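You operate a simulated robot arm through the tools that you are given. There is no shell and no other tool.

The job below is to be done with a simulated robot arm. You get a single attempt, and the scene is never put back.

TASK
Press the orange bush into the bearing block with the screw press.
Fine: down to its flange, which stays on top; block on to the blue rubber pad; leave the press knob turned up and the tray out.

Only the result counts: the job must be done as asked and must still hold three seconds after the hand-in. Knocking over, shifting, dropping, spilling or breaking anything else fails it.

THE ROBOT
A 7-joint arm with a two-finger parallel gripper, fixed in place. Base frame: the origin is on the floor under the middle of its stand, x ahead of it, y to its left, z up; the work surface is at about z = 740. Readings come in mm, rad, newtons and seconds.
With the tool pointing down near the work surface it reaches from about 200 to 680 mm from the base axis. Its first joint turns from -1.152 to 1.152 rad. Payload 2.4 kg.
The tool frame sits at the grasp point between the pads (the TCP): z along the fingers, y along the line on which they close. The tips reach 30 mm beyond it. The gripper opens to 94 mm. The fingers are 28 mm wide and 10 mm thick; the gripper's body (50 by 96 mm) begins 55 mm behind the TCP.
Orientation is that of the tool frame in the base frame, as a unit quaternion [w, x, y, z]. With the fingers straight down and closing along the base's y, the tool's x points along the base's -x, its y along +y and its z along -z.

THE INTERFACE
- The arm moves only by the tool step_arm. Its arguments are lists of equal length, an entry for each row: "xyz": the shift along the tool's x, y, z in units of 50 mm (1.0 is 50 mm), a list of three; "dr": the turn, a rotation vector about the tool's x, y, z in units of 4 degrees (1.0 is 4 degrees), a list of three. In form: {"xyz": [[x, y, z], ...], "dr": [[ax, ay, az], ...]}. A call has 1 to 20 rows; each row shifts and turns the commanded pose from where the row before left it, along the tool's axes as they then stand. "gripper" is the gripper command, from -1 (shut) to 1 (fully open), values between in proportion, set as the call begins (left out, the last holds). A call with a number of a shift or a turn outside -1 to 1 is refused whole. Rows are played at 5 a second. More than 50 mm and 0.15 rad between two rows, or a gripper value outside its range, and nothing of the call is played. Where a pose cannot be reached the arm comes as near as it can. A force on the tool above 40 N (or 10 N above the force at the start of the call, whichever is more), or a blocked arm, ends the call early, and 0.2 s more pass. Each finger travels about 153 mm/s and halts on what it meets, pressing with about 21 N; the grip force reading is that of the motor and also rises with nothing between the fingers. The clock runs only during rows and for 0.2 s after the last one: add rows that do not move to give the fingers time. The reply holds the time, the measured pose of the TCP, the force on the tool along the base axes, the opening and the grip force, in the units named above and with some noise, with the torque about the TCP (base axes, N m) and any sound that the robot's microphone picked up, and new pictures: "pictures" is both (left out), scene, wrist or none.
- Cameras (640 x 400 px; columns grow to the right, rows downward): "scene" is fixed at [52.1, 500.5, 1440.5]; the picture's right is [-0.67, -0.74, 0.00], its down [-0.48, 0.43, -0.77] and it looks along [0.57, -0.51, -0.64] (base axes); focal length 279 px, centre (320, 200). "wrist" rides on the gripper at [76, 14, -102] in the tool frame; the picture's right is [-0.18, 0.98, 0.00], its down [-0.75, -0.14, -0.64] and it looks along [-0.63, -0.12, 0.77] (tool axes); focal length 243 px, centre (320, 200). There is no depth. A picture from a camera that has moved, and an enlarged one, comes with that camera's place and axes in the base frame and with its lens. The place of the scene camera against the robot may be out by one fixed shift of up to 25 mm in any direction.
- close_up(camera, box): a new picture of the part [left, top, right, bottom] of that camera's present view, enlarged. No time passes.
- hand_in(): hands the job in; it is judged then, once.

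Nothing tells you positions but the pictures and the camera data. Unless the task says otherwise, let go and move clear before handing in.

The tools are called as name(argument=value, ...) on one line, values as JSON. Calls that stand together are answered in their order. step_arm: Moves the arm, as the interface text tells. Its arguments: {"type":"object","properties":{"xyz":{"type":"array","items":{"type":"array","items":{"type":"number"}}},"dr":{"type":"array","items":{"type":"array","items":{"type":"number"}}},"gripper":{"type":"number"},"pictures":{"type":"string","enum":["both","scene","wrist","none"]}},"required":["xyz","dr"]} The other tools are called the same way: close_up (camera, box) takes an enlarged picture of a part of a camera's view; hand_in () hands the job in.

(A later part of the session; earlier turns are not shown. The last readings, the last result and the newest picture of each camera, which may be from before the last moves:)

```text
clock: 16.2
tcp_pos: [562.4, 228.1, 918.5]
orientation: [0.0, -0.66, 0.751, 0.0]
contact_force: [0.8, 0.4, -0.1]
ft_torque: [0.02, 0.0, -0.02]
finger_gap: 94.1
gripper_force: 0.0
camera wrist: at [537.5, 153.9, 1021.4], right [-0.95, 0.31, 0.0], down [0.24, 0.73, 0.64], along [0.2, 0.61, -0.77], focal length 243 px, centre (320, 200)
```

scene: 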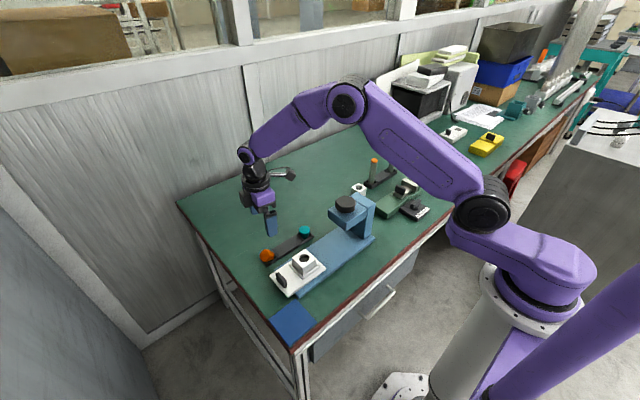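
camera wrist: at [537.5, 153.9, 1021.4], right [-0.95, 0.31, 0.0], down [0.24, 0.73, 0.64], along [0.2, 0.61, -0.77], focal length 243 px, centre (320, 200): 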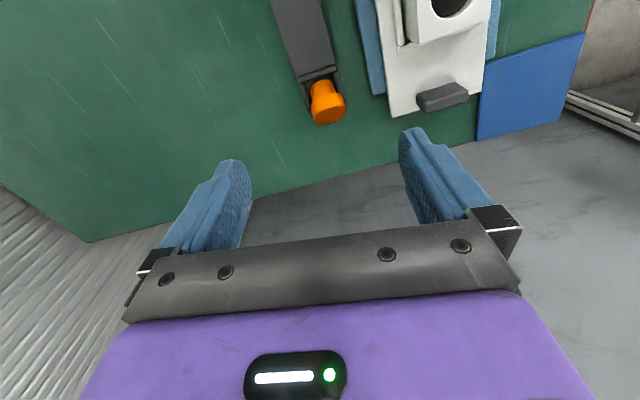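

The wrist turn worked and the view looks toward +y now. I'll finish the turn to 90°, move to the +y side of the bush while high, and tilt the tool 35°.

step_arm(xyz=[[0, 0, 0], [0, 0, 0], [-0.433, 0.043, 0.2], [-0.433, 0.043, 0.2], [-0.433, 0.043, 0.2], [0, 0, 0], [0, 0, 0], [0, 0, 0], [0, 0, 0], [0, 0, 0], [0, 0, 0], [0, 0, 0], [0, 0, 0], [0, 0, 0], [0, 0, 0], [0, 0, 0]], dr=[[0, 0, -0.94], [0, 0, -0.94], [0, 0, 0], [0, 0, 0], [0, 0, 0], [0, 0.972, 0], [0, 0.972, 0], [0, 0.972, 0], [0, 0.972, 0], [0, 0.972, 0], [0, 0.972, 0], [0, 0.972, 0], [0, 0.972, 0], [0, 0.972, 0], [0, 0, 0], [0, 0, 0]], gripper=1)

close_up(camera="wrist", box=[240, 60, 400, 190])

close_up(camera="scene", box=[215, 180, 325, 280])

```text
clock: 19.6
tcp_pos: [555.4, 293.1, 888.3]
orientation: [0.213, 0.675, -0.674, 0.213]
contact_force: [-0.1, -0.6, -0.2]
ft_torque: [0.0, 0.0, 0.04]
finger_gap: 93.7
gripper_force: 0.0
camera wrist: at [540.3, 288.4, 1016.9], right [-0.98, 0.15, -0.11], down [0.14, 0.99, 0.09], along [0.12, 0.08, -0.99], focal length 243 px, centre (320, 200)
```

scene: 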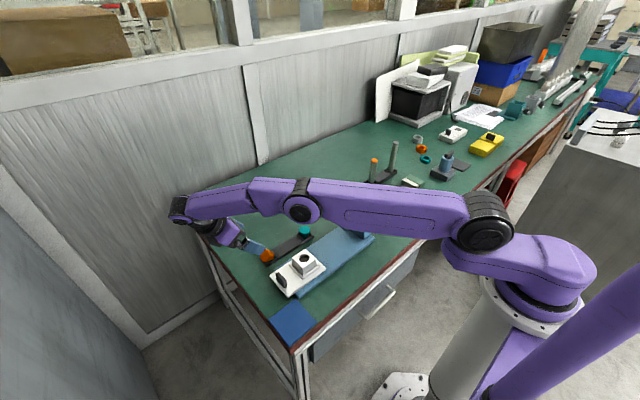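
wrist: 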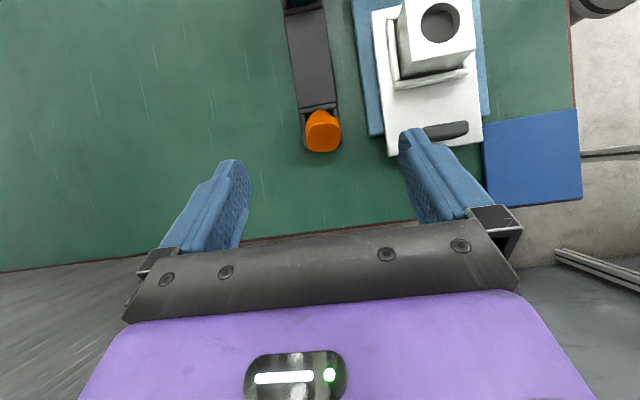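

```text
3.08 times, centred on (320, 125) of wrist
camera zoom: at [540.3, 288.4, 1016.9], right [-0.98, 0.15, -0.11], down [0.14, 0.99, 0.09], along [0.12, 0.08, -0.99], focal length 746 px, centre (320, 431)
```

zoom: 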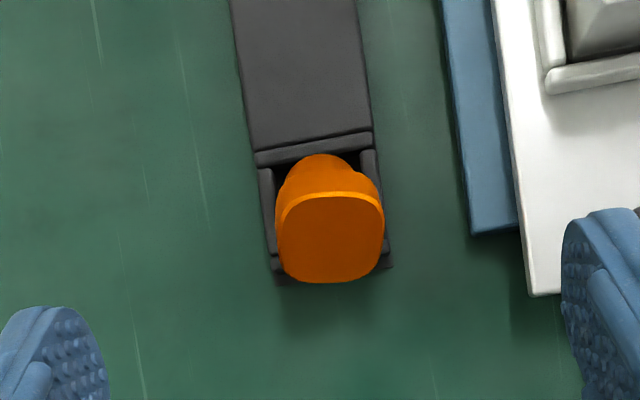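

```text
4.00 times, centred on (270, 230) of scene
camera zoom: at [52.1, 500.5, 1440.5], right [-0.67, -0.75, 0.0], down [-0.48, 0.43, -0.77], along [0.57, -0.51, -0.64], focal length 1115 px, centre (520, 80)
```

zoom: 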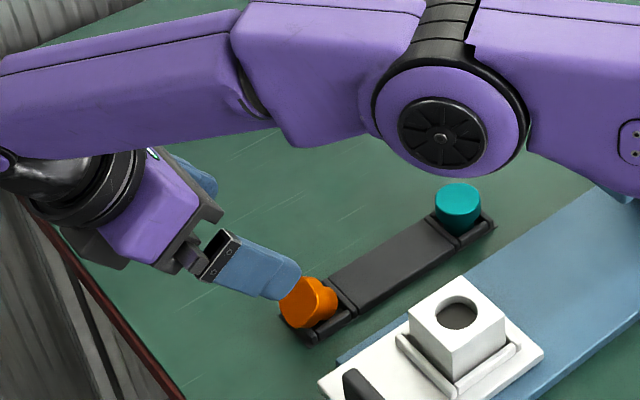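

The tool is tilted 35° and lines up with the tipped bush, whose top face is near (557, 248, 771). I'll come part way in along the approach line and check again.

step_arm(xyz=[[-0.288, -0.016, 0.5], [-0.288, -0.016, 0.5], [0, 0, 0.3], [0, 0, 0], [0, 0, 0]], dr=[[0, 0, 0], [0, 0, 0], [0, 0, 0], [0, 0, 0], [0, 0, 0]], gripper=1)

close_up(camera="wrist", box=[220, 80, 420, 240])

close_up(camera="scene", box=[235, 220, 305, 270])

```text
clock: 20.8
tcp_pos: [554.1, 276.2, 819.4]
orientation: [-0.212, -0.674, 0.675, -0.213]
contact_force: [-0.3, -0.1, 0.7]
ft_torque: [0.01, -0.01, 0.02]
finger_gap: 93.8
gripper_force: 0.1
out of reach, approached as far as the arm can: row 2
camera wrist: at [538.8, 272.6, 946.9], right [-0.98, 0.15, -0.11], down [0.14, 0.99, 0.09], along [0.12, 0.08, -0.99], focal length 243 px, centre (320, 200)
```

scene: 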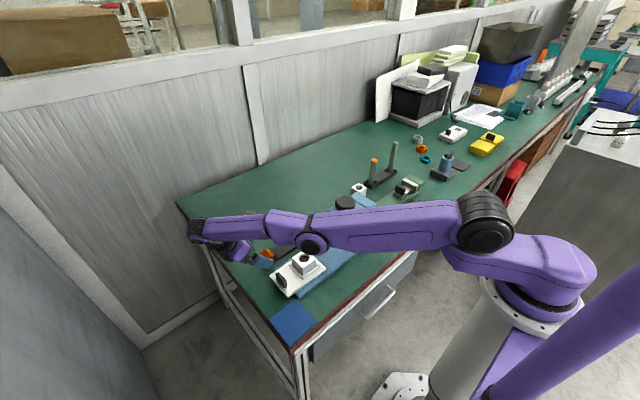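
wrist: 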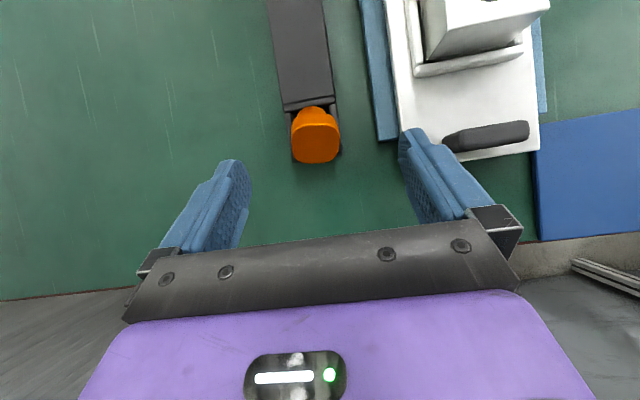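

```text
2.50 times, centred on (320, 160) of wrist
camera zoom: at [538.8, 272.6, 946.9], right [-0.98, 0.15, -0.11], down [0.14, 0.99, 0.09], along [0.12, 0.08, -0.99], focal length 606 px, centre (320, 300)
```

zoom: 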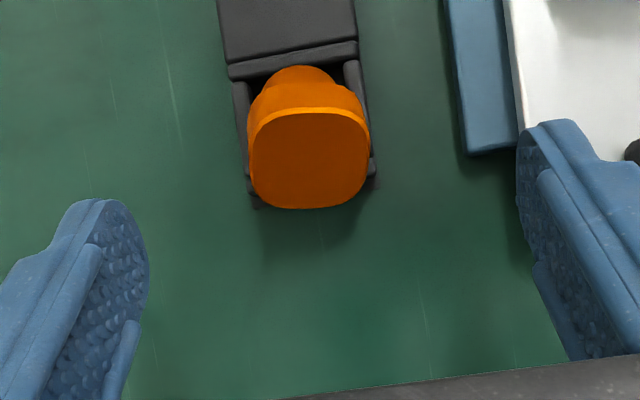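

```text
8.00 times, centred on (270, 245) of scene
camera zoom: at [52.1, 500.5, 1440.5], right [-0.67, -0.74, 0.0], down [-0.48, 0.43, -0.77], along [0.57, -0.51, -0.64], focal length 2230 px, centre (720, -160)
```

zoom: 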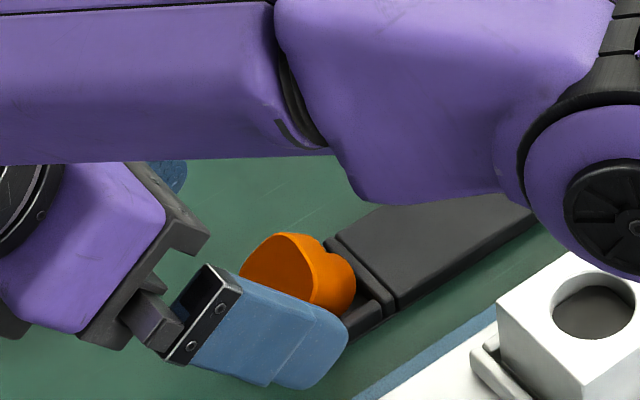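

The arm hit its reach limit at this tilt, stopping at about (554, 276, 819). I'll reduce the tilt from 35° to 20° and back off slightly, since the wrist will then sit closer to the base.

step_arm(xyz=[[0, 0, -0.15], [0, 0, -0.15], [0, 0, -0.15], [0, 0, -0.15], [0, 0, 0], [0, 0, 0]], dr=[[0, -0.9375, 0], [0, -0.9375, 0], [0, -0.9375, 0], [0, -0.9375, 0], [0, 0, 0], [0, 0, 0]], gripper=1)

close_up(camera="wrist", box=[220, 60, 420, 220])

```text
clock: 22.2
tcp_pos: [552.1, 291.4, 846.0]
orientation: [0.123, 0.697, -0.696, 0.123]
contact_force: [1.4, -0.2, -0.1]
ft_torque: [0.01, 0.02, -0.01]
finger_gap: 94.2
gripper_force: 0.1
camera wrist: at [538.2, 254.7, 968.1], right [-0.98, 0.17, -0.06], down [0.14, 0.93, 0.35], along [0.12, 0.33, -0.94], focal length 243 px, centre (320, 200)
```

scene: 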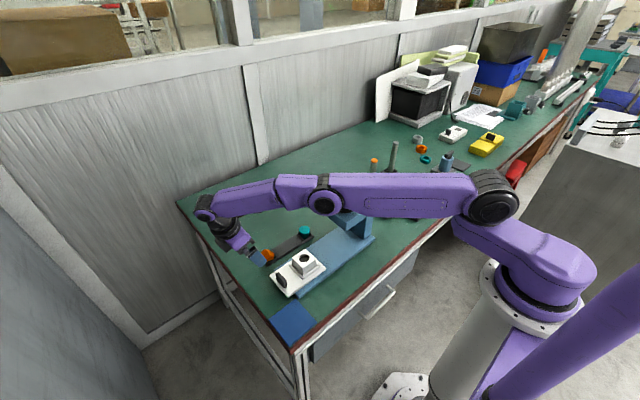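
wrist: 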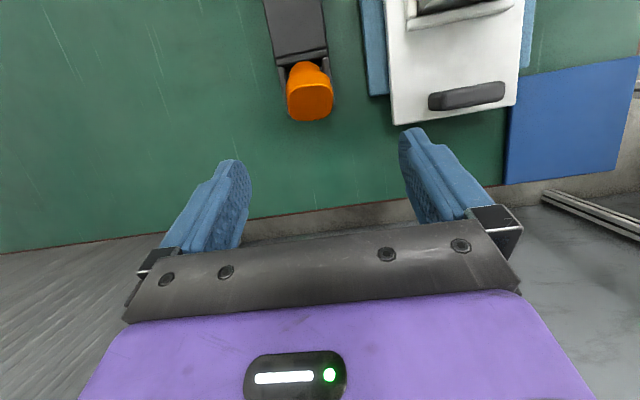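

```text
2.50 times, centred on (320, 140) of wrist
camera zoom: at [538.2, 254.7, 968.1], right [-0.98, 0.17, -0.06], down [0.14, 0.93, 0.35], along [0.12, 0.33, -0.94], focal length 606 px, centre (320, 350)
```

zoom: 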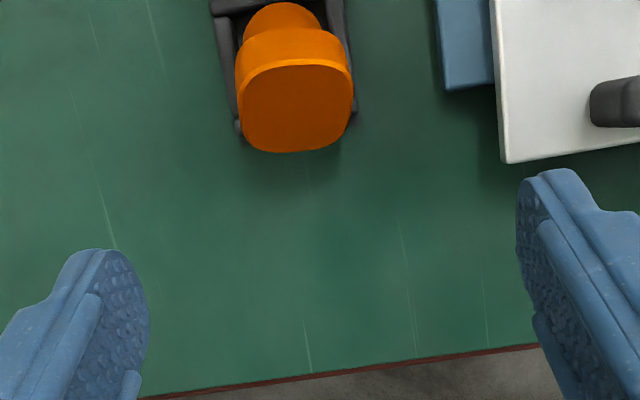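

At 20° tilt the bush's top face is still near (556, 247, 771). I'll narrow the opening to about 65 mm so the near finger clears the tray, then approach to just short of grip depth.

step_arm(xyz=[[0.125, -0.03, 0.2], [0.125, -0.03, 0.2], [0.124, -0.028, 0.2], [0, 0, 0.3], [0, 0, 0.2], [0, 0, 0], [0, 0, 0]], dr=[[0, 0, 0], [0, 0, 0], [0, 0, 0], [0, 0, 0], [0, 0, 0], [0, 0, 0], [0, 0, 0]], gripper=0.38)

close_up(camera="wrist", box=[220, 100, 420, 260])

close_up(camera="scene", box=[235, 220, 305, 270])

```text
clock: 23.8
tcp_pos: [557.5, 257.3, 802.2]
orientation: [0.123, 0.696, -0.696, 0.124]
contact_force: [0.2, 0.4, -0.1]
ft_torque: [-0.02, -0.01, -0.03]
finger_gap: 65.1
gripper_force: 0.0
camera wrist: at [541.8, 219.7, 924.2], right [-0.98, 0.17, -0.06], down [0.14, 0.93, 0.35], along [0.12, 0.33, -0.94], focal length 243 px, centre (320, 200)
```

scene: 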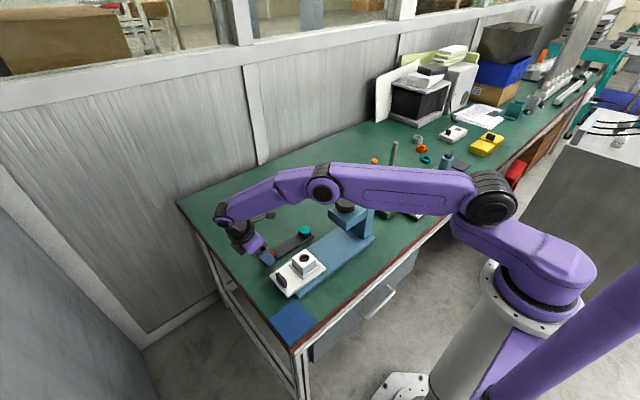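
wrist: 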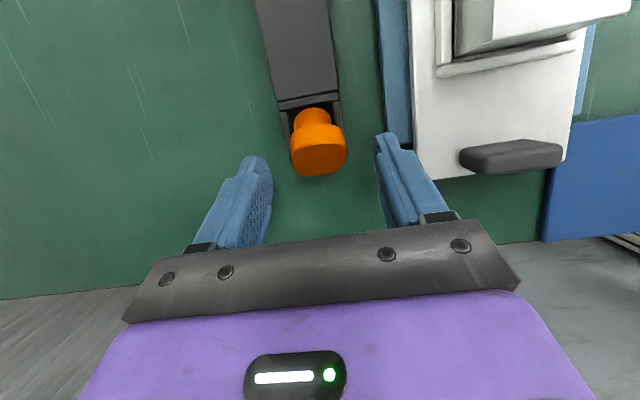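

```text
2.50 times, centred on (320, 180) of wrist
camera zoom: at [541.8, 219.7, 924.2], right [-0.98, 0.17, -0.06], down [0.14, 0.93, 0.35], along [0.12, 0.33, -0.94], focal length 606 px, centre (320, 250)
```

zoom: 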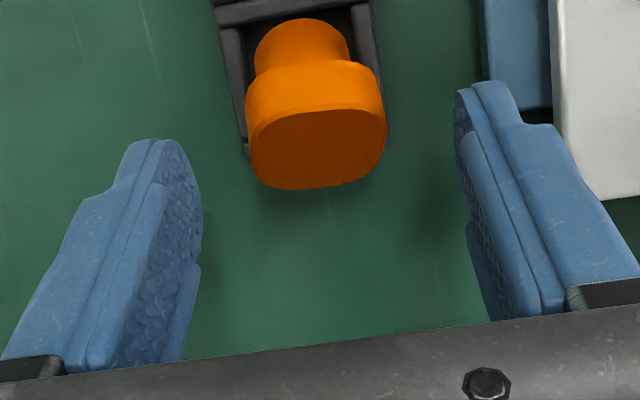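

```text
8.00 times, centred on (270, 245) of scene
camera zoom: at [52.1, 500.5, 1440.5], right [-0.67, -0.74, 0.0], down [-0.48, 0.43, -0.77], along [0.57, -0.51, -0.64], focal length 2230 px, centre (720, -160)
```

zoom: 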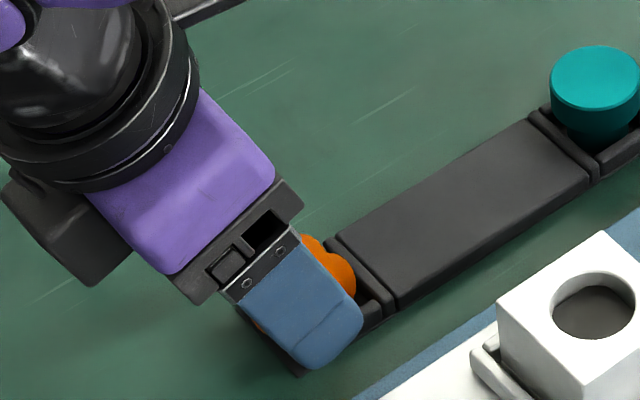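

The flange sits midway between the pads and the tips are about 20 mm short of grip depth. I'll move in the last bit and check from both cameras.

step_arm(xyz=[[0.015, 0, 0.19], [0.015, 0, 0.19], [0, 0, 0], [0, 0, 0]], dr=[[0, 0, 0], [0, 0, 0], [0, 0, 0], [0, 0, 0]], gripper=0.38)

close_up(camera="wrist", box=[220, 100, 420, 260])

close_up(camera="scene", box=[235, 220, 305, 270])

```text
clock: 24.8
tcp_pos: [555.7, 248.2, 784.5]
orientation: [0.123, 0.697, -0.696, 0.123]
contact_force: [-0.3, -0.1, 0.3]
ft_torque: [0.0, 0.02, -0.02]
finger_gap: 64.9
gripper_force: 0.1
camera wrist: at [541.6, 211.2, 906.8], right [-0.98, 0.17, -0.06], down [0.14, 0.93, 0.35], along [0.12, 0.33, -0.94], focal length 243 px, centre (320, 200)
```

scene: 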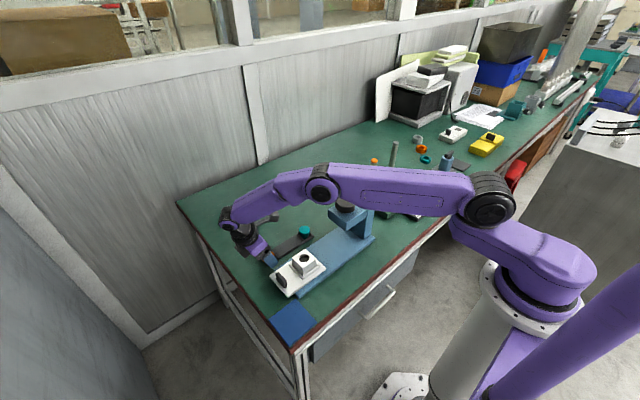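
wrist: 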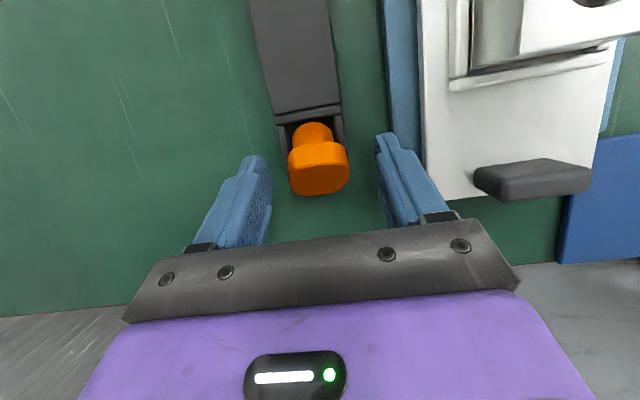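

```text
2.50 times, centred on (320, 180) of wrist
camera zoom: at [541.6, 211.2, 906.8], right [-0.98, 0.17, -0.06], down [0.14, 0.93, 0.35], along [0.12, 0.33, -0.94], focal length 606 px, centre (320, 250)
```

zoom: 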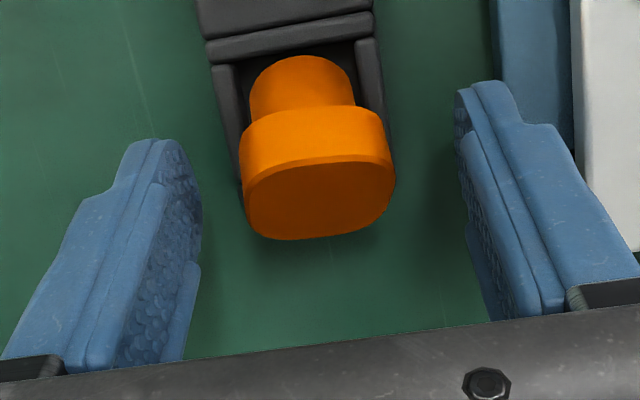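

```text
8.00 times, centred on (270, 245) of scene
camera zoom: at [52.1, 500.5, 1440.5], right [-0.67, -0.74, 0.0], down [-0.48, 0.43, -0.77], along [0.57, -0.51, -0.64], focal length 2230 px, centre (720, -160)
```

zoom: 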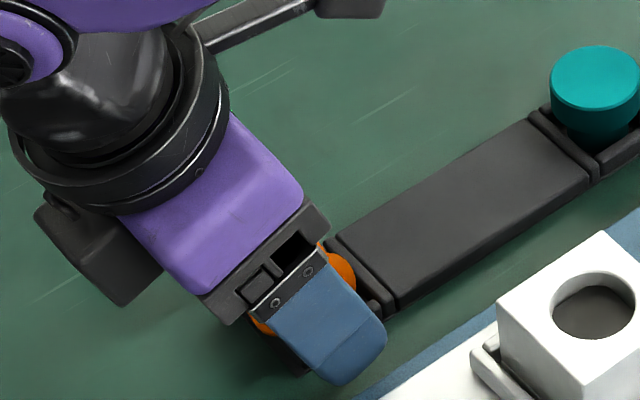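

The flange is centred and the tips sit past its underside with no contact force. I'll close the gripper now.

step_arm(xyz=[[0, 0, 0], [0, 0, 0], [0, 0, 0], [0, 0, 0], [0, 0, 0]], dr=[[0, 0, 0], [0, 0, 0], [0, 0, 0], [0, 0, 0], [0, 0, 0]], gripper=-1)

close_up(camera="wrist", box=[220, 100, 420, 260])

close_up(camera="scene", box=[235, 220, 305, 270])

```text
clock: 26.0
tcp_pos: [557.5, 247.7, 784.9]
orientation: [-0.122, -0.696, 0.696, -0.123]
contact_force: [3.4, 0.6, 0.0]
ft_torque: [0.04, -0.14, 0.06]
finger_gap: 36.3
gripper_force: 20.6
camera wrist: at [542.0, 211.1, 906.9], right [-0.98, 0.17, -0.06], down [0.14, 0.93, 0.35], along [0.12, 0.33, -0.94], focal length 243 px, centre (320, 200)
```

scene: 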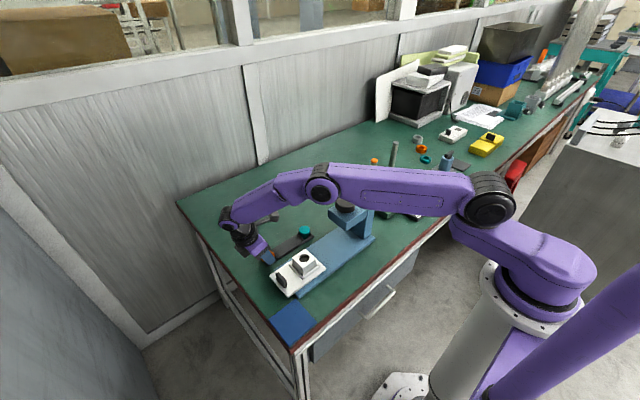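
wrist: 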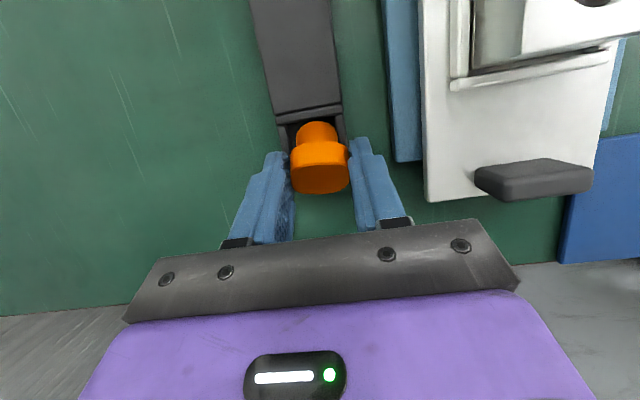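

```text
2.50 times, centred on (320, 180) of wrist
camera zoom: at [542.0, 211.1, 906.9], right [-0.98, 0.17, -0.06], down [0.14, 0.93, 0.35], along [0.12, 0.33, -0.94], focal length 606 px, centre (320, 250)
```

zoom: 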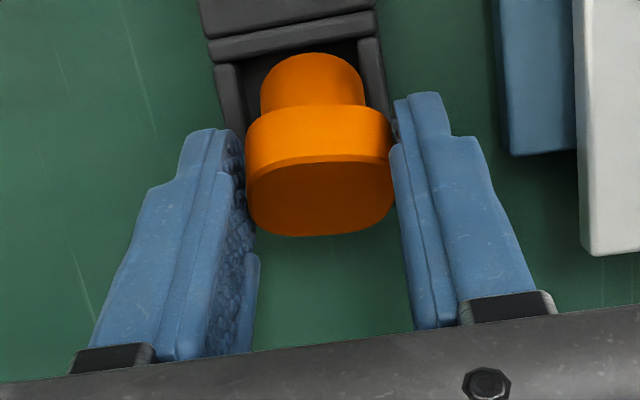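

```text
8.00 times, centred on (270, 245) of scene
camera zoom: at [52.2, 500.6, 1440.5], right [-0.67, -0.74, 0.0], down [-0.48, 0.43, -0.77], along [0.57, -0.51, -0.64], focal length 2230 px, centre (720, -160)
```

zoom: 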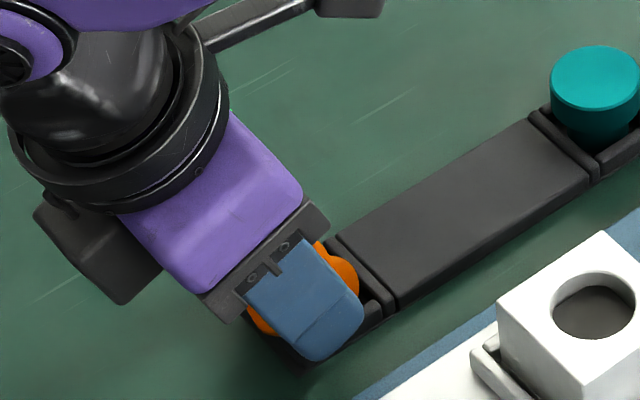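

The gap reads 36.3 mm with firm grip force. I'll lift straight up slowly, a few millimetres at a time, and check that it stays held.

step_arm(xyz=[[0.014, 0, -0.038], [0.02, 0, -0.056], [0.034, 0, -0.094], [0.034, 0, -0.094], [0, 0, 0]], dr=[[0, 0, 0], [0, 0, 0], [0, 0, 0], [0, 0, 0], [0, 0, 0]], gripper=-1)

close_up(camera="wrist", box=[220, 100, 420, 260])

close_up(camera="scene", box=[235, 220, 305, 270])

```text
clock: 27.2
tcp_pos: [557.1, 246.8, 799.5]
orientation: [-0.124, -0.696, 0.697, -0.123]
contact_force: [-0.5, -0.5, -0.7]
ft_torque: [-0.01, 0.0, 0.0]
finger_gap: 36.2
gripper_force: 20.4
camera wrist: at [542.5, 210.5, 920.7], right [-0.98, 0.17, -0.06], down [0.14, 0.93, 0.35], along [0.12, 0.33, -0.94], focal length 243 px, centre (320, 200)
```

scene: 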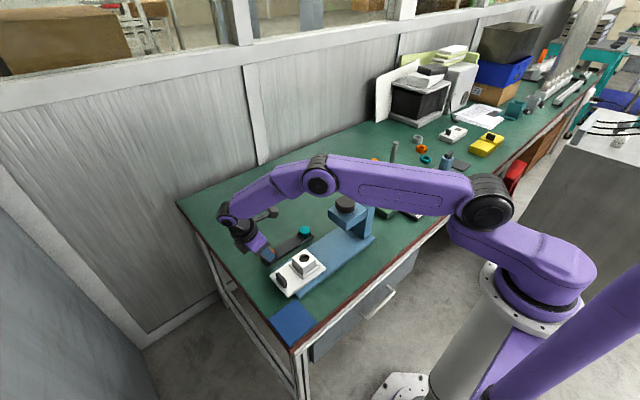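
wrist: 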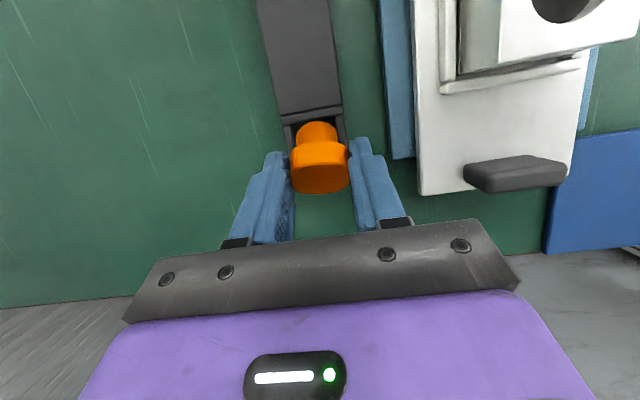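

```text
2.50 times, centred on (320, 180) of wrist
camera zoom: at [542.5, 210.5, 920.7], right [-0.98, 0.17, -0.06], down [0.14, 0.93, 0.35], along [0.12, 0.33, -0.94], focal length 606 px, centre (320, 250)
```

zoom: 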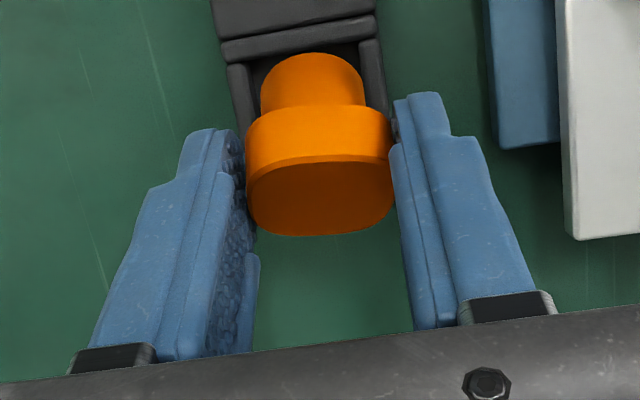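

```text
8.00 times, centred on (270, 245) of scene
camera zoom: at [52.1, 500.5, 1440.5], right [-0.67, -0.74, 0.0], down [-0.48, 0.43, -0.77], along [0.57, -0.51, -0.64], focal length 2230 px, centre (720, -160)
```

zoom: 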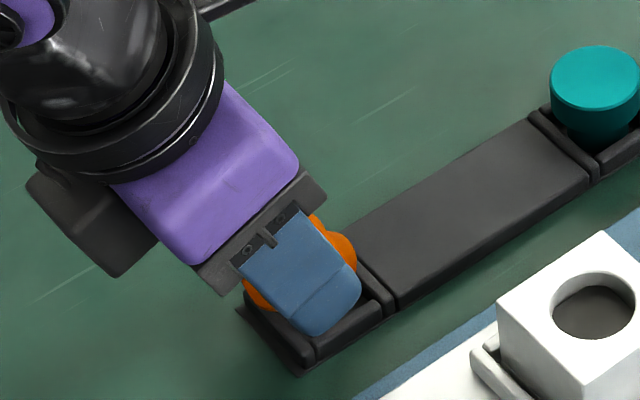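

The bush came up with the gripper and hasn't moved in the wrist view. I'll raise it about 90 mm and then turn the tool 50° to bring the bush upright.

step_arm(xyz=[[0.1, 0, -0.28], [0.136, 0, -0.376], [0.136, 0, -0.376], [0.136, 0, -0.376], [0.1, 0, -0.28], [0, 0, 0]], dr=[[0, 0, 0], [0, 0, 0], [0, 0, 0], [0, 0, 0], [0, 0, 0], [0, 0, 0]], gripper=-1, pictures="none")

step_arm(xyz=[[0, 0, 0], [0, 0, 0], [0, 0, 0], [0, 0, 0], [0, 0, 0], [0, 0, 0], [0, 0, 0], [0, 0, 0], [0, 0, 0], [0, 0, 0], [0, 0, 0], [0, 0, 0], [0, 0, 0], [0, 0, 0]], dr=[[0, -0.9615, 0], [0, -0.9615, 0], [0, -0.9615, 0], [0, -0.9615, 0], [0, -0.9615, 0], [0, -0.9615, 0], [0, -0.9615, 0], [0, -0.9615, 0], [0, -0.9615, 0], [0, -0.9615, 0], [0, -0.9615, 0], [0, -0.9615, 0], [0, -0.9615, 0], [0, 0, 0]], gripper=-1)

close_up(camera="wrist", box=[220, 100, 420, 260])

close_up(camera="scene", box=[225, 180, 315, 270])

```text
clock: 28.6
tcp_pos: [557.2, 247.4, 887.9]
orientation: [-0.123, -0.696, 0.697, -0.123]
contact_force: [0.8, 0.1, -0.4]
ft_torque: [0.01, 0.01, 0.04]
finger_gap: 36.1
gripper_force: 20.2
```

```text
clock: 31.6
tcp_pos: [556.4, 247.0, 887.3]
orientation: [0.184, -0.683, 0.683, 0.184]
contact_force: [0.1, -0.4, -1.2]
ft_torque: [-0.01, 0.0, 0.01]
finger_gap: 36.2
gripper_force: 20.2
camera wrist: at [542.4, 129.7, 937.6], right [-0.98, 0.16, 0.09], down [0.14, 0.33, 0.93], along [0.12, 0.93, -0.35], focal length 243 px, centre (320, 200)
```

scene: 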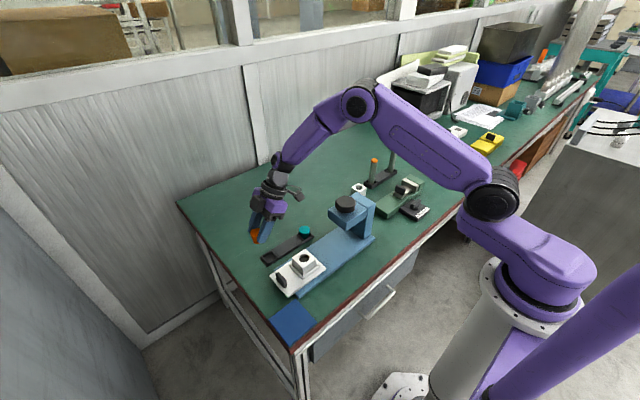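
wrist: 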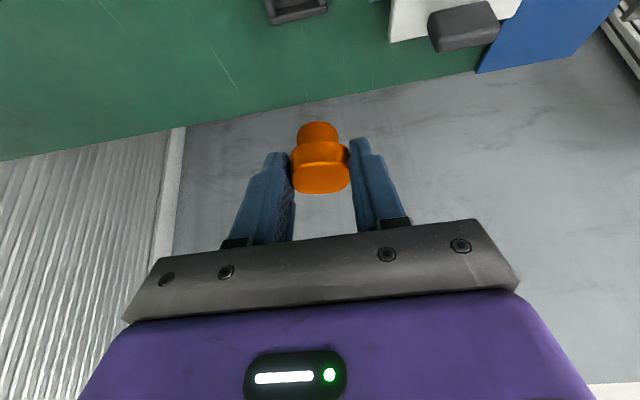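

```text
2.50 times, centred on (320, 180) of wrist
camera zoom: at [542.4, 129.7, 937.6], right [-0.98, 0.16, 0.09], down [0.14, 0.33, 0.93], along [0.12, 0.93, -0.35], focal length 606 px, centre (320, 250)
```

zoom: 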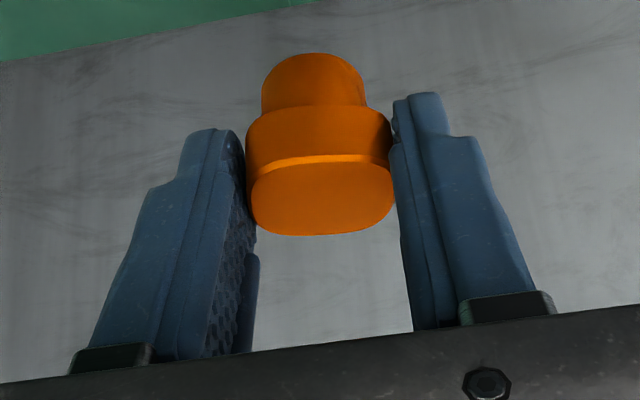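

```text
4.44 times, centred on (270, 225) of scene
camera zoom: at [52.1, 500.5, 1440.5], right [-0.67, -0.74, 0.0], down [-0.48, 0.43, -0.77], along [0.57, -0.51, -0.64], focal length 1239 px, centre (542, 89)
```

zoom: 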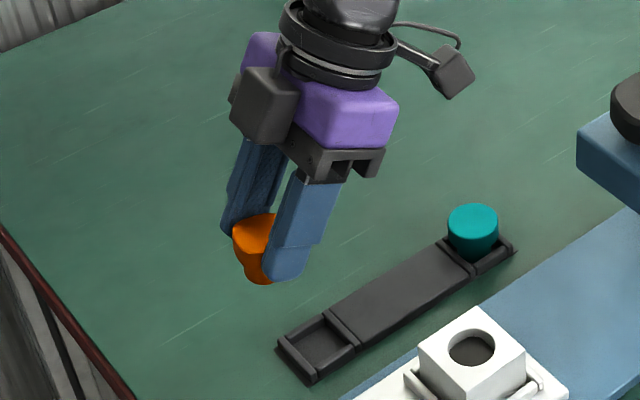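

The bush is now held upright, body down, within a few degrees. Before inserting I'll swing the wrist 90° about the vertical so the gripper leans toward the robot and clear of the press head.

step_arm(xyz=[[0, 0, 0], [0, 0, 0], [0, 0, 0], [0, 0, 0], [0, 0, 0], [0, 0, 0], [0, 0, 0], [0, 0, 0], [0, 0, 0], [0, 0, 0], [0, 0, 0], [0, 0, 0], [0, 0, 0], [0, 0, 0], [0, 0, 0], [0, 0, 0], [0, 0, 0], [0, 0, 0], [0, 0, 0], [0, 0, 0]], dr=[[0.566, 0, 0.972], [0.566, 0, 0.972], [0.566, 0, 0.972], [0.566, 0, 0.972], [0.566, 0, 0.972], [0.566, 0, 0.972], [0.566, 0, 0.972], [0.566, 0, 0.972], [0.566, 0, 0.972], [0.566, 0, 0.972], [0.566, 0, 0.972], [0.566, 0, 0.972], [0.566, 0, 0.972], [0.566, 0, 0.972], [0.566, 0, 0.972], [0.566, 0, 0.972], [0.566, 0, 0.972], [0.566, 0, 0.972], [0.566, 0, 0.972], [0.566, 0, 0.972]], gripper=-1)

close_up(camera="scene", box=[225, 190, 325, 270])

close_up(camera="wrist", box=[220, 100, 420, 260])

```text
clock: 35.8
tcp_pos: [558.5, 247.5, 888.8]
orientation: [0.26, 0.001, 0.966, -0.002]
contact_force: [-0.7, 0.3, -0.6]
ft_torque: [0.0, 0.01, -0.01]
finger_gap: 36.4
gripper_force: 20.7
camera wrist: at [439.7, 261.5, 938.2], right [0.16, 0.98, 0.09], down [0.33, -0.14, 0.93], along [0.93, -0.12, -0.35], focal length 243 px, centre (320, 200)
```

scene: 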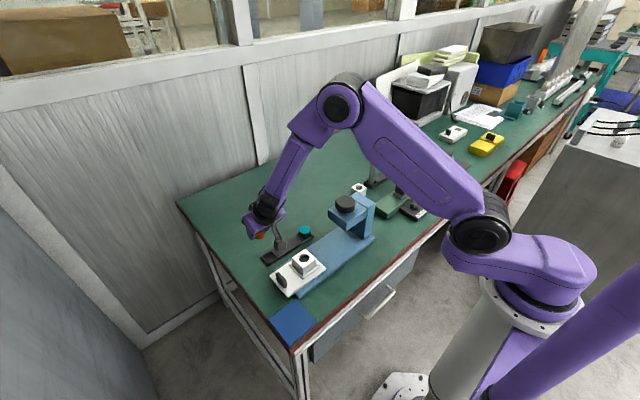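
wrist: 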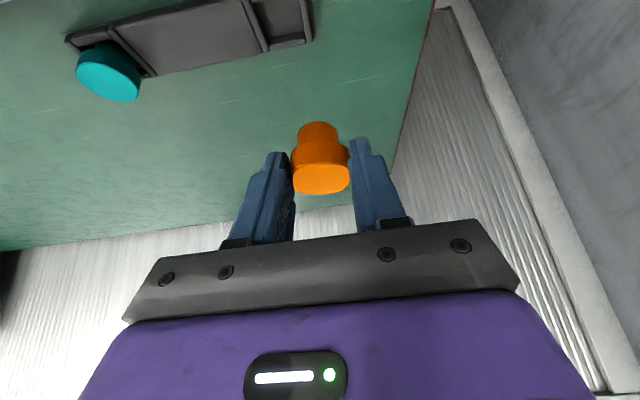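

```text
5.00 times, centred on (275, 230) of scene
camera zoom: at [52.1, 500.5, 1440.5], right [-0.67, -0.74, 0.0], down [-0.48, 0.43, -0.77], along [0.57, -0.51, -0.64], focal length 1394 px, centre (545, 50)
```

zoom: 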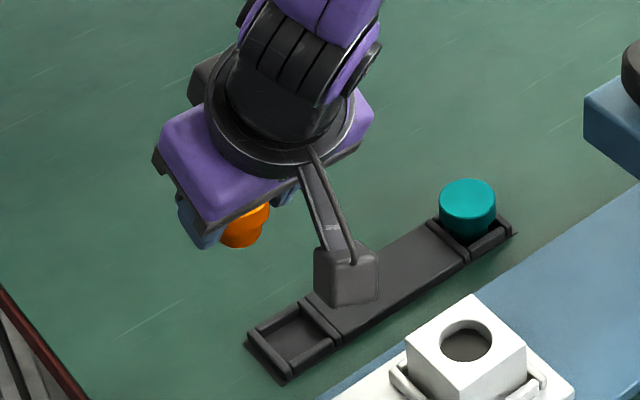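

```text
2.50 times, centred on (320, 180) of wrist
camera zoom: at [439.7, 261.5, 938.2], right [0.16, 0.98, 0.09], down [0.33, -0.14, 0.93], along [0.93, -0.12, -0.35], focal length 606 px, centre (320, 250)
```

zoom: 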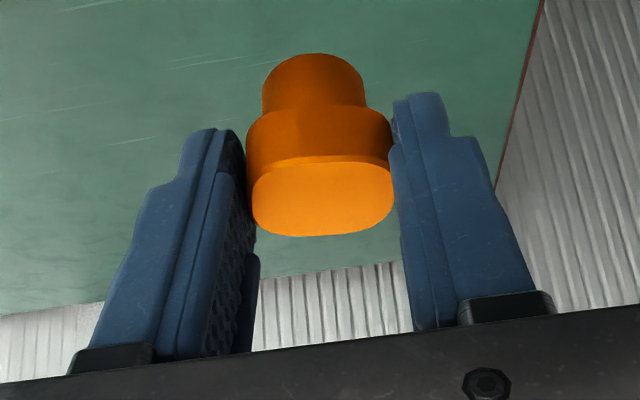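

The grip is steady and the wrist now leans toward the robot. From the views the bush body is about 25 mm wide and 17 mm long below a 13–14 mm flange. I'll carry it over the block hole at about (448, 180), staying clear above.

step_arm(xyz=[[0.453, -0.27, -0.177], [0.453, -0.27, -0.177], [0.453, -0.27, -0.177], [0.453, -0.27, -0.177], [0.453, -0.27, -0.177], [0, 0, 0], [0, 0, 0]], dr=[[0, 0, 0], [0, 0, 0], [0, 0, 0], [0, 0, 0], [0, 0, 0], [0, 0, 0], [0, 0, 0]], gripper=-1)

close_up(camera="scene", box=[260, 210, 340, 290])

close_up(camera="wrist", box=[220, 60, 420, 220])

```text
clock: 37.4
tcp_pos: [436.7, 179.4, 868.5]
orientation: [0.261, 0.0, 0.965, 0.0]
contact_force: [-0.9, 0.1, -0.1]
ft_torque: [-0.01, 0.01, 0.04]
finger_gap: 36.4
gripper_force: 20.7
camera wrist: at [319.5, 192.8, 918.4], right [0.16, 0.98, 0.09], down [0.33, -0.14, 0.93], along [0.93, -0.12, -0.35], focal length 243 px, centre (320, 200)
```

scene: 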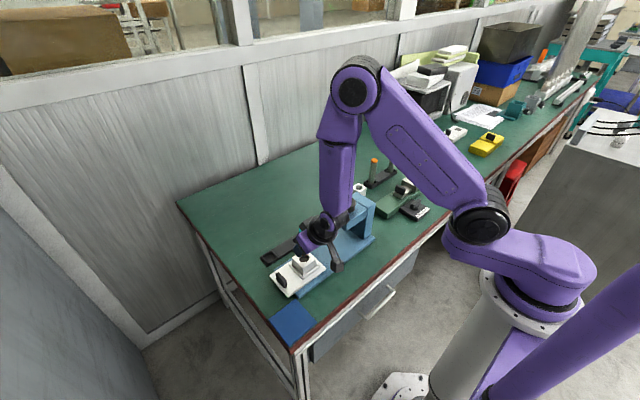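
wrist: 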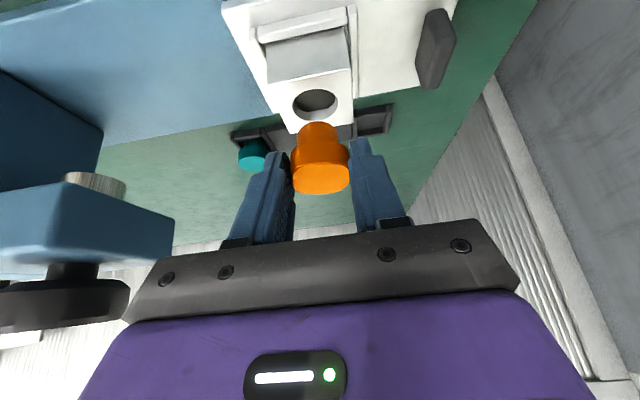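

```text
5.00 times, centred on (300, 250) of scene
camera zoom: at [52.1, 500.5, 1440.5], right [-0.67, -0.74, 0.0], down [-0.48, 0.43, -0.77], along [0.57, -0.51, -0.64], focal length 1394 px, centre (420, -50)
```

zoom: 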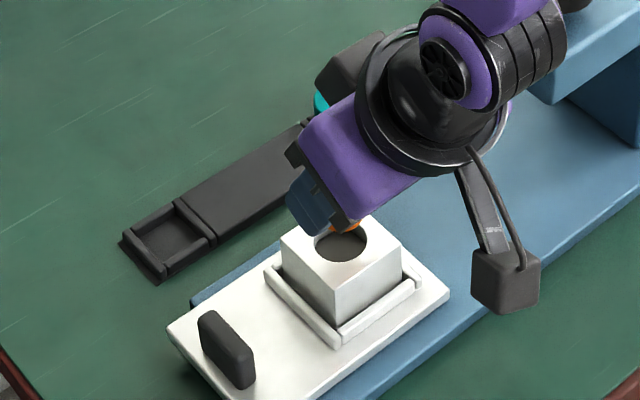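

```text
2.50 times, centred on (320, 140) of wrist
camera zoom: at [319.5, 192.8, 918.4], right [0.16, 0.98, 0.09], down [0.33, -0.14, 0.93], along [0.93, -0.12, -0.35], focal length 606 px, centre (320, 350)
```

zoom: 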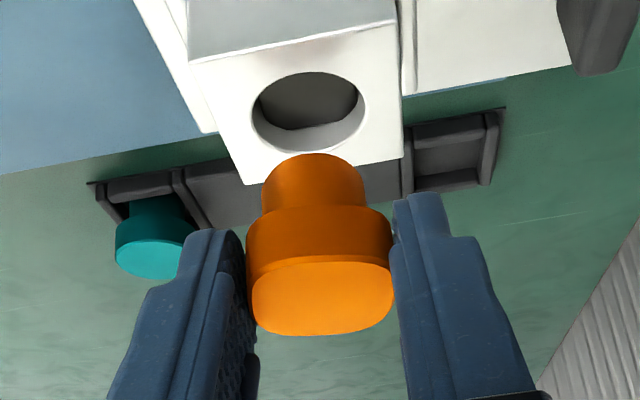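

The wrist view shows the hole centre at about (449.3, 180.2) and the bush just about over it, roughly 2.5 mm short in x. I'll correct that and lower until the bush is just above the hole.

step_arm(xyz=[[0.063, 0.005, 0.14], [0.063, 0.005, 0.14], [0.063, 0.005, 0.14], [0, 0, 0], [0, 0, 0]], dr=[[0, 0, 0], [0, 0, 0], [0, 0, 0], [0, 0, 0], [0, 0, 0]], gripper=-1)

close_up(camera="wrist", box=[220, 60, 420, 220])

close_up(camera="scene", box=[280, 225, 330, 275])

```text
clock: 38.6
tcp_pos: [439.4, 180.1, 846.2]
orientation: [0.26, -0.001, 0.966, 0.0]
contact_force: [-0.1, -0.4, -0.1]
ft_torque: [0.02, -0.01, 0.03]
finger_gap: 36.2
gripper_force: 21.4
camera wrist: at [321.3, 193.2, 896.4], right [0.16, 0.98, 0.09], down [0.33, -0.14, 0.93], along [0.93, -0.12, -0.35], focal length 243 px, centre (320, 200)
```

scene: 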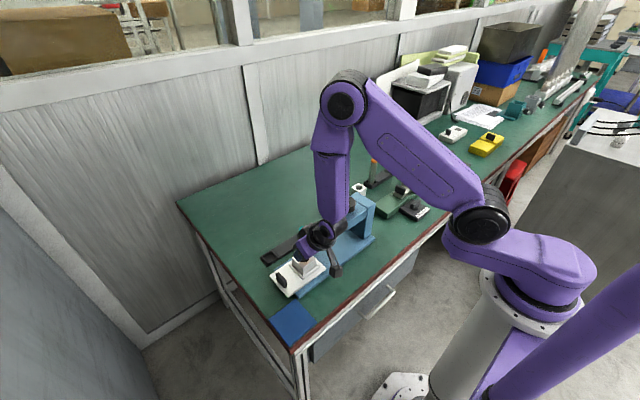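
wrist: 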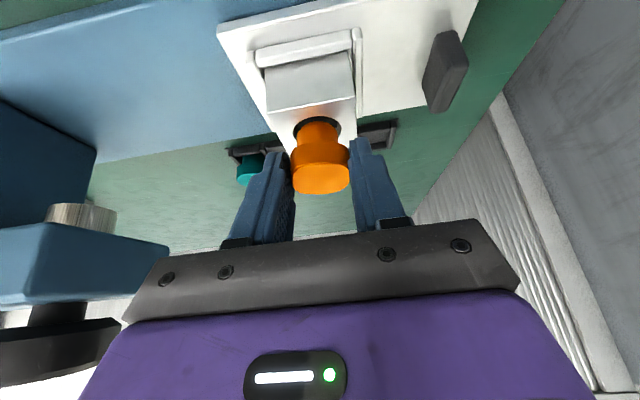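

```text
2.50 times, centred on (320, 140) of wrist
camera zoom: at [321.3, 193.2, 896.4], right [0.16, 0.98, 0.09], down [0.33, -0.14, 0.93], along [0.93, -0.12, -0.35], focal length 606 px, centre (320, 350)
```

zoom: 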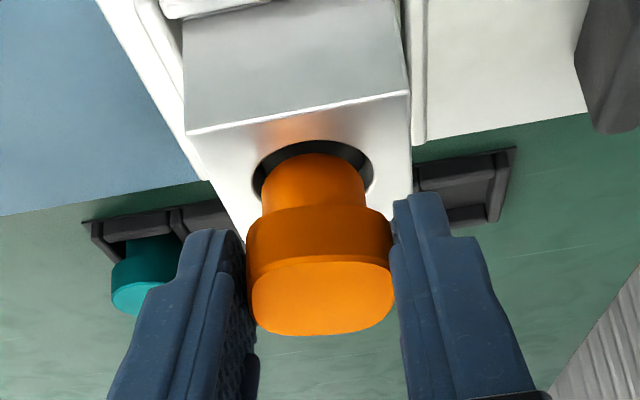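

```text
8.00 times, centred on (305, 250) of scene
camera zoom: at [52.1, 500.5, 1440.5], right [-0.67, -0.74, 0.0], down [-0.48, 0.43, -0.77], along [0.57, -0.51, -0.64], focal length 2230 px, centre (440, -200)
```

zoom: 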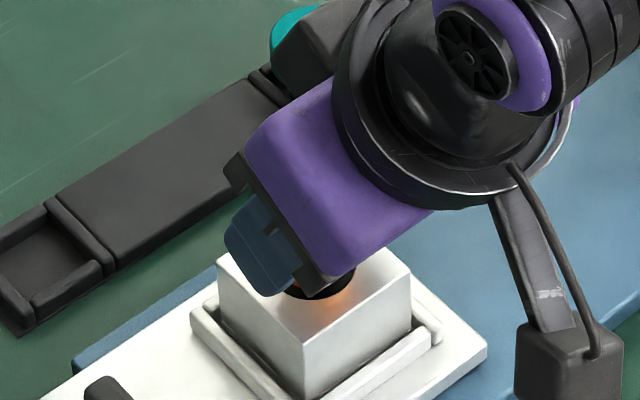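

The body is centred over the hole, about 2 mm above the rim. I'll lower it gently about 6 mm into the hole and watch the force.

step_arm(xyz=[[0.02, 0, 0.035], [0.02, 0, 0.035], [0.02, 0, 0.035], [0, 0, 0], [0, 0, 0]], dr=[[0, 0, 0], [0, 0, 0], [0, 0, 0], [0, 0, 0], [0, 0, 0]], gripper=-1)

close_up(camera="wrist", box=[220, 60, 420, 220])

```text
clock: 39.8
tcp_pos: [439.9, 181.1, 841.0]
orientation: [0.261, -0.001, 0.965, -0.001]
contact_force: [0.1, 0.8, -1.3]
ft_torque: [-0.02, -0.02, 0.01]
finger_gap: 36.1
gripper_force: 20.8
camera wrist: at [322.0, 193.8, 890.6], right [0.16, 0.98, 0.09], down [0.33, -0.14, 0.93], along [0.93, -0.12, -0.35], focal length 243 px, centre (320, 200)
```

scene: 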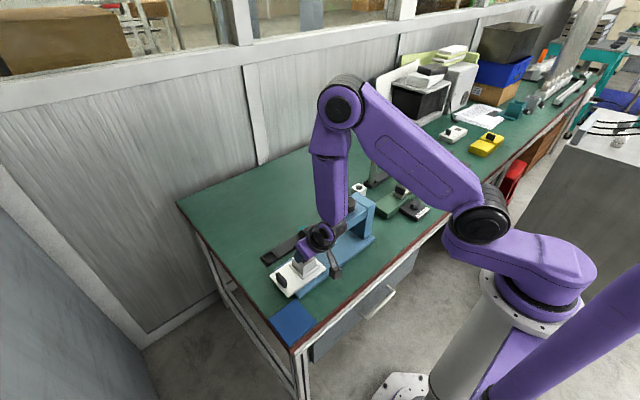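
wrist: 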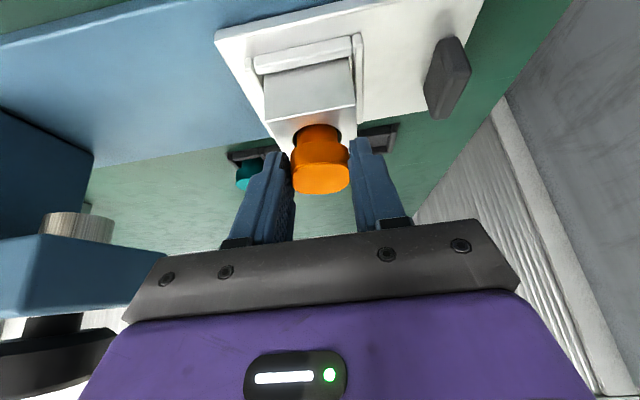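

```text
2.50 times, centred on (320, 140) of wrist
camera zoom: at [322.0, 193.8, 890.6], right [0.16, 0.98, 0.09], down [0.33, -0.14, 0.93], along [0.93, -0.12, -0.35], focal length 606 px, centre (320, 350)
```

zoom: 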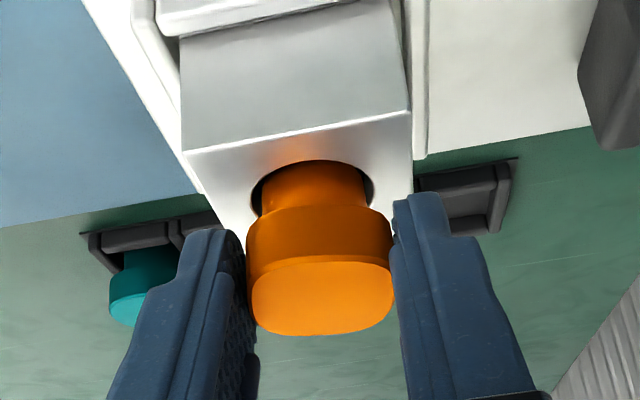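

The body is entering the hole with no contact force. I'll continue down another 5 mm in small steps.

step_arm(xyz=[[0.0125, 0, 0.0215], [0.0125, 0, 0.0215], [0.0125, 0, 0.0215], [0.0125, 0, 0.0215], [0, 0, 0], [0, 0, 0]], dr=[[0, 0, 0], [0, 0, 0], [0, 0, 0], [0, 0, 0], [0, 0, 0], [0, 0, 0]], gripper=-1)

close_up(camera="wrist", box=[220, 60, 420, 220])

close_up(camera="scene", box=[280, 225, 330, 275])

```text
clock: 41.1
tcp_pos: [441.5, 180.5, 837.0]
orientation: [0.263, 0.001, 0.965, -0.001]
contact_force: [-2.4, -0.5, 10.4]
ft_torque: [-0.06, 0.1, 0.0]
finger_gap: 36.4
gripper_force: 21.4
stopped in row 6: the force on the tool passed its limit at 41 N (the readings are from after the stop); the commanded pose is now the measured one
camera wrist: at [322.9, 194.4, 886.3], right [0.16, 0.98, 0.09], down [0.32, -0.14, 0.94], along [0.93, -0.12, -0.34], focal length 243 px, centre (320, 200)
```

scene: 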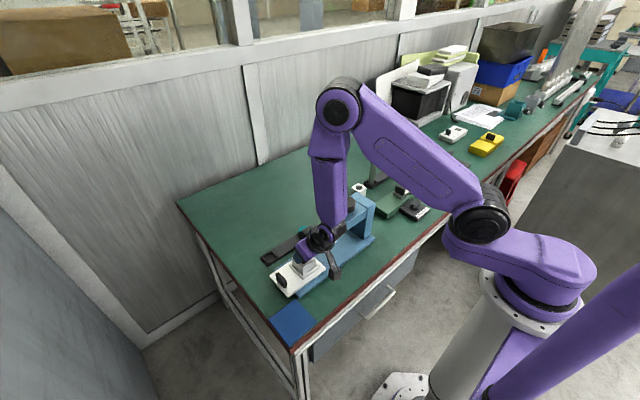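
wrist: 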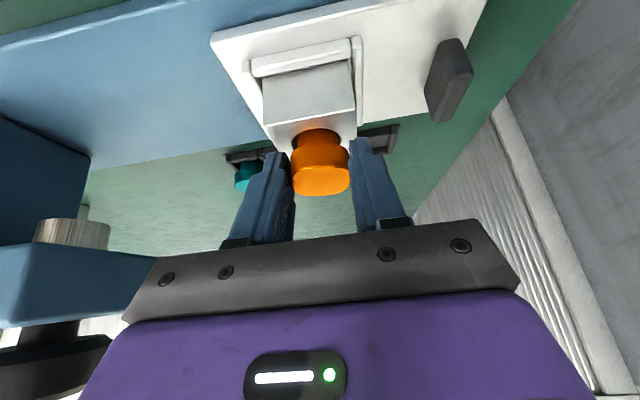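

```text
2.50 times, centred on (320, 140) of wrist
camera zoom: at [322.9, 194.4, 886.3], right [0.16, 0.98, 0.09], down [0.32, -0.14, 0.94], along [0.93, -0.12, -0.34], focal length 606 px, centre (320, 350)
```

zoom: 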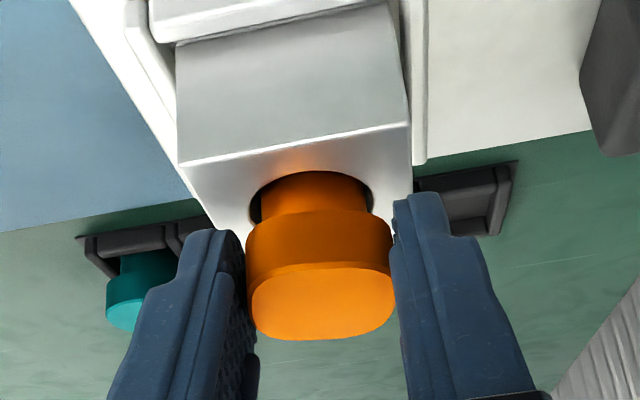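

```text
8.00 times, centred on (305, 250) of scene
camera zoom: at [51.9, 500.5, 1440.6], right [-0.67, -0.74, 0.0], down [-0.48, 0.43, -0.77], along [0.57, -0.51, -0.64], focal length 2230 px, centre (440, -200)
```

zoom: 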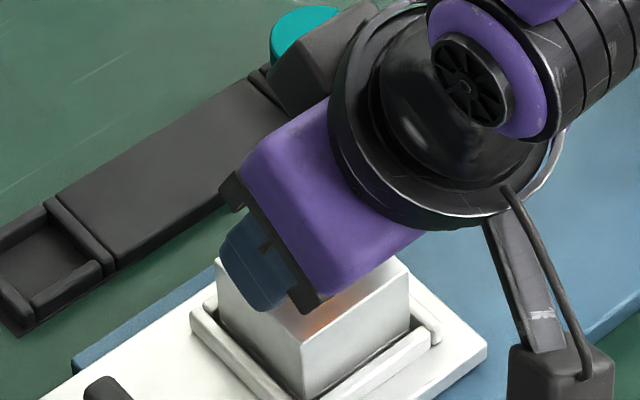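

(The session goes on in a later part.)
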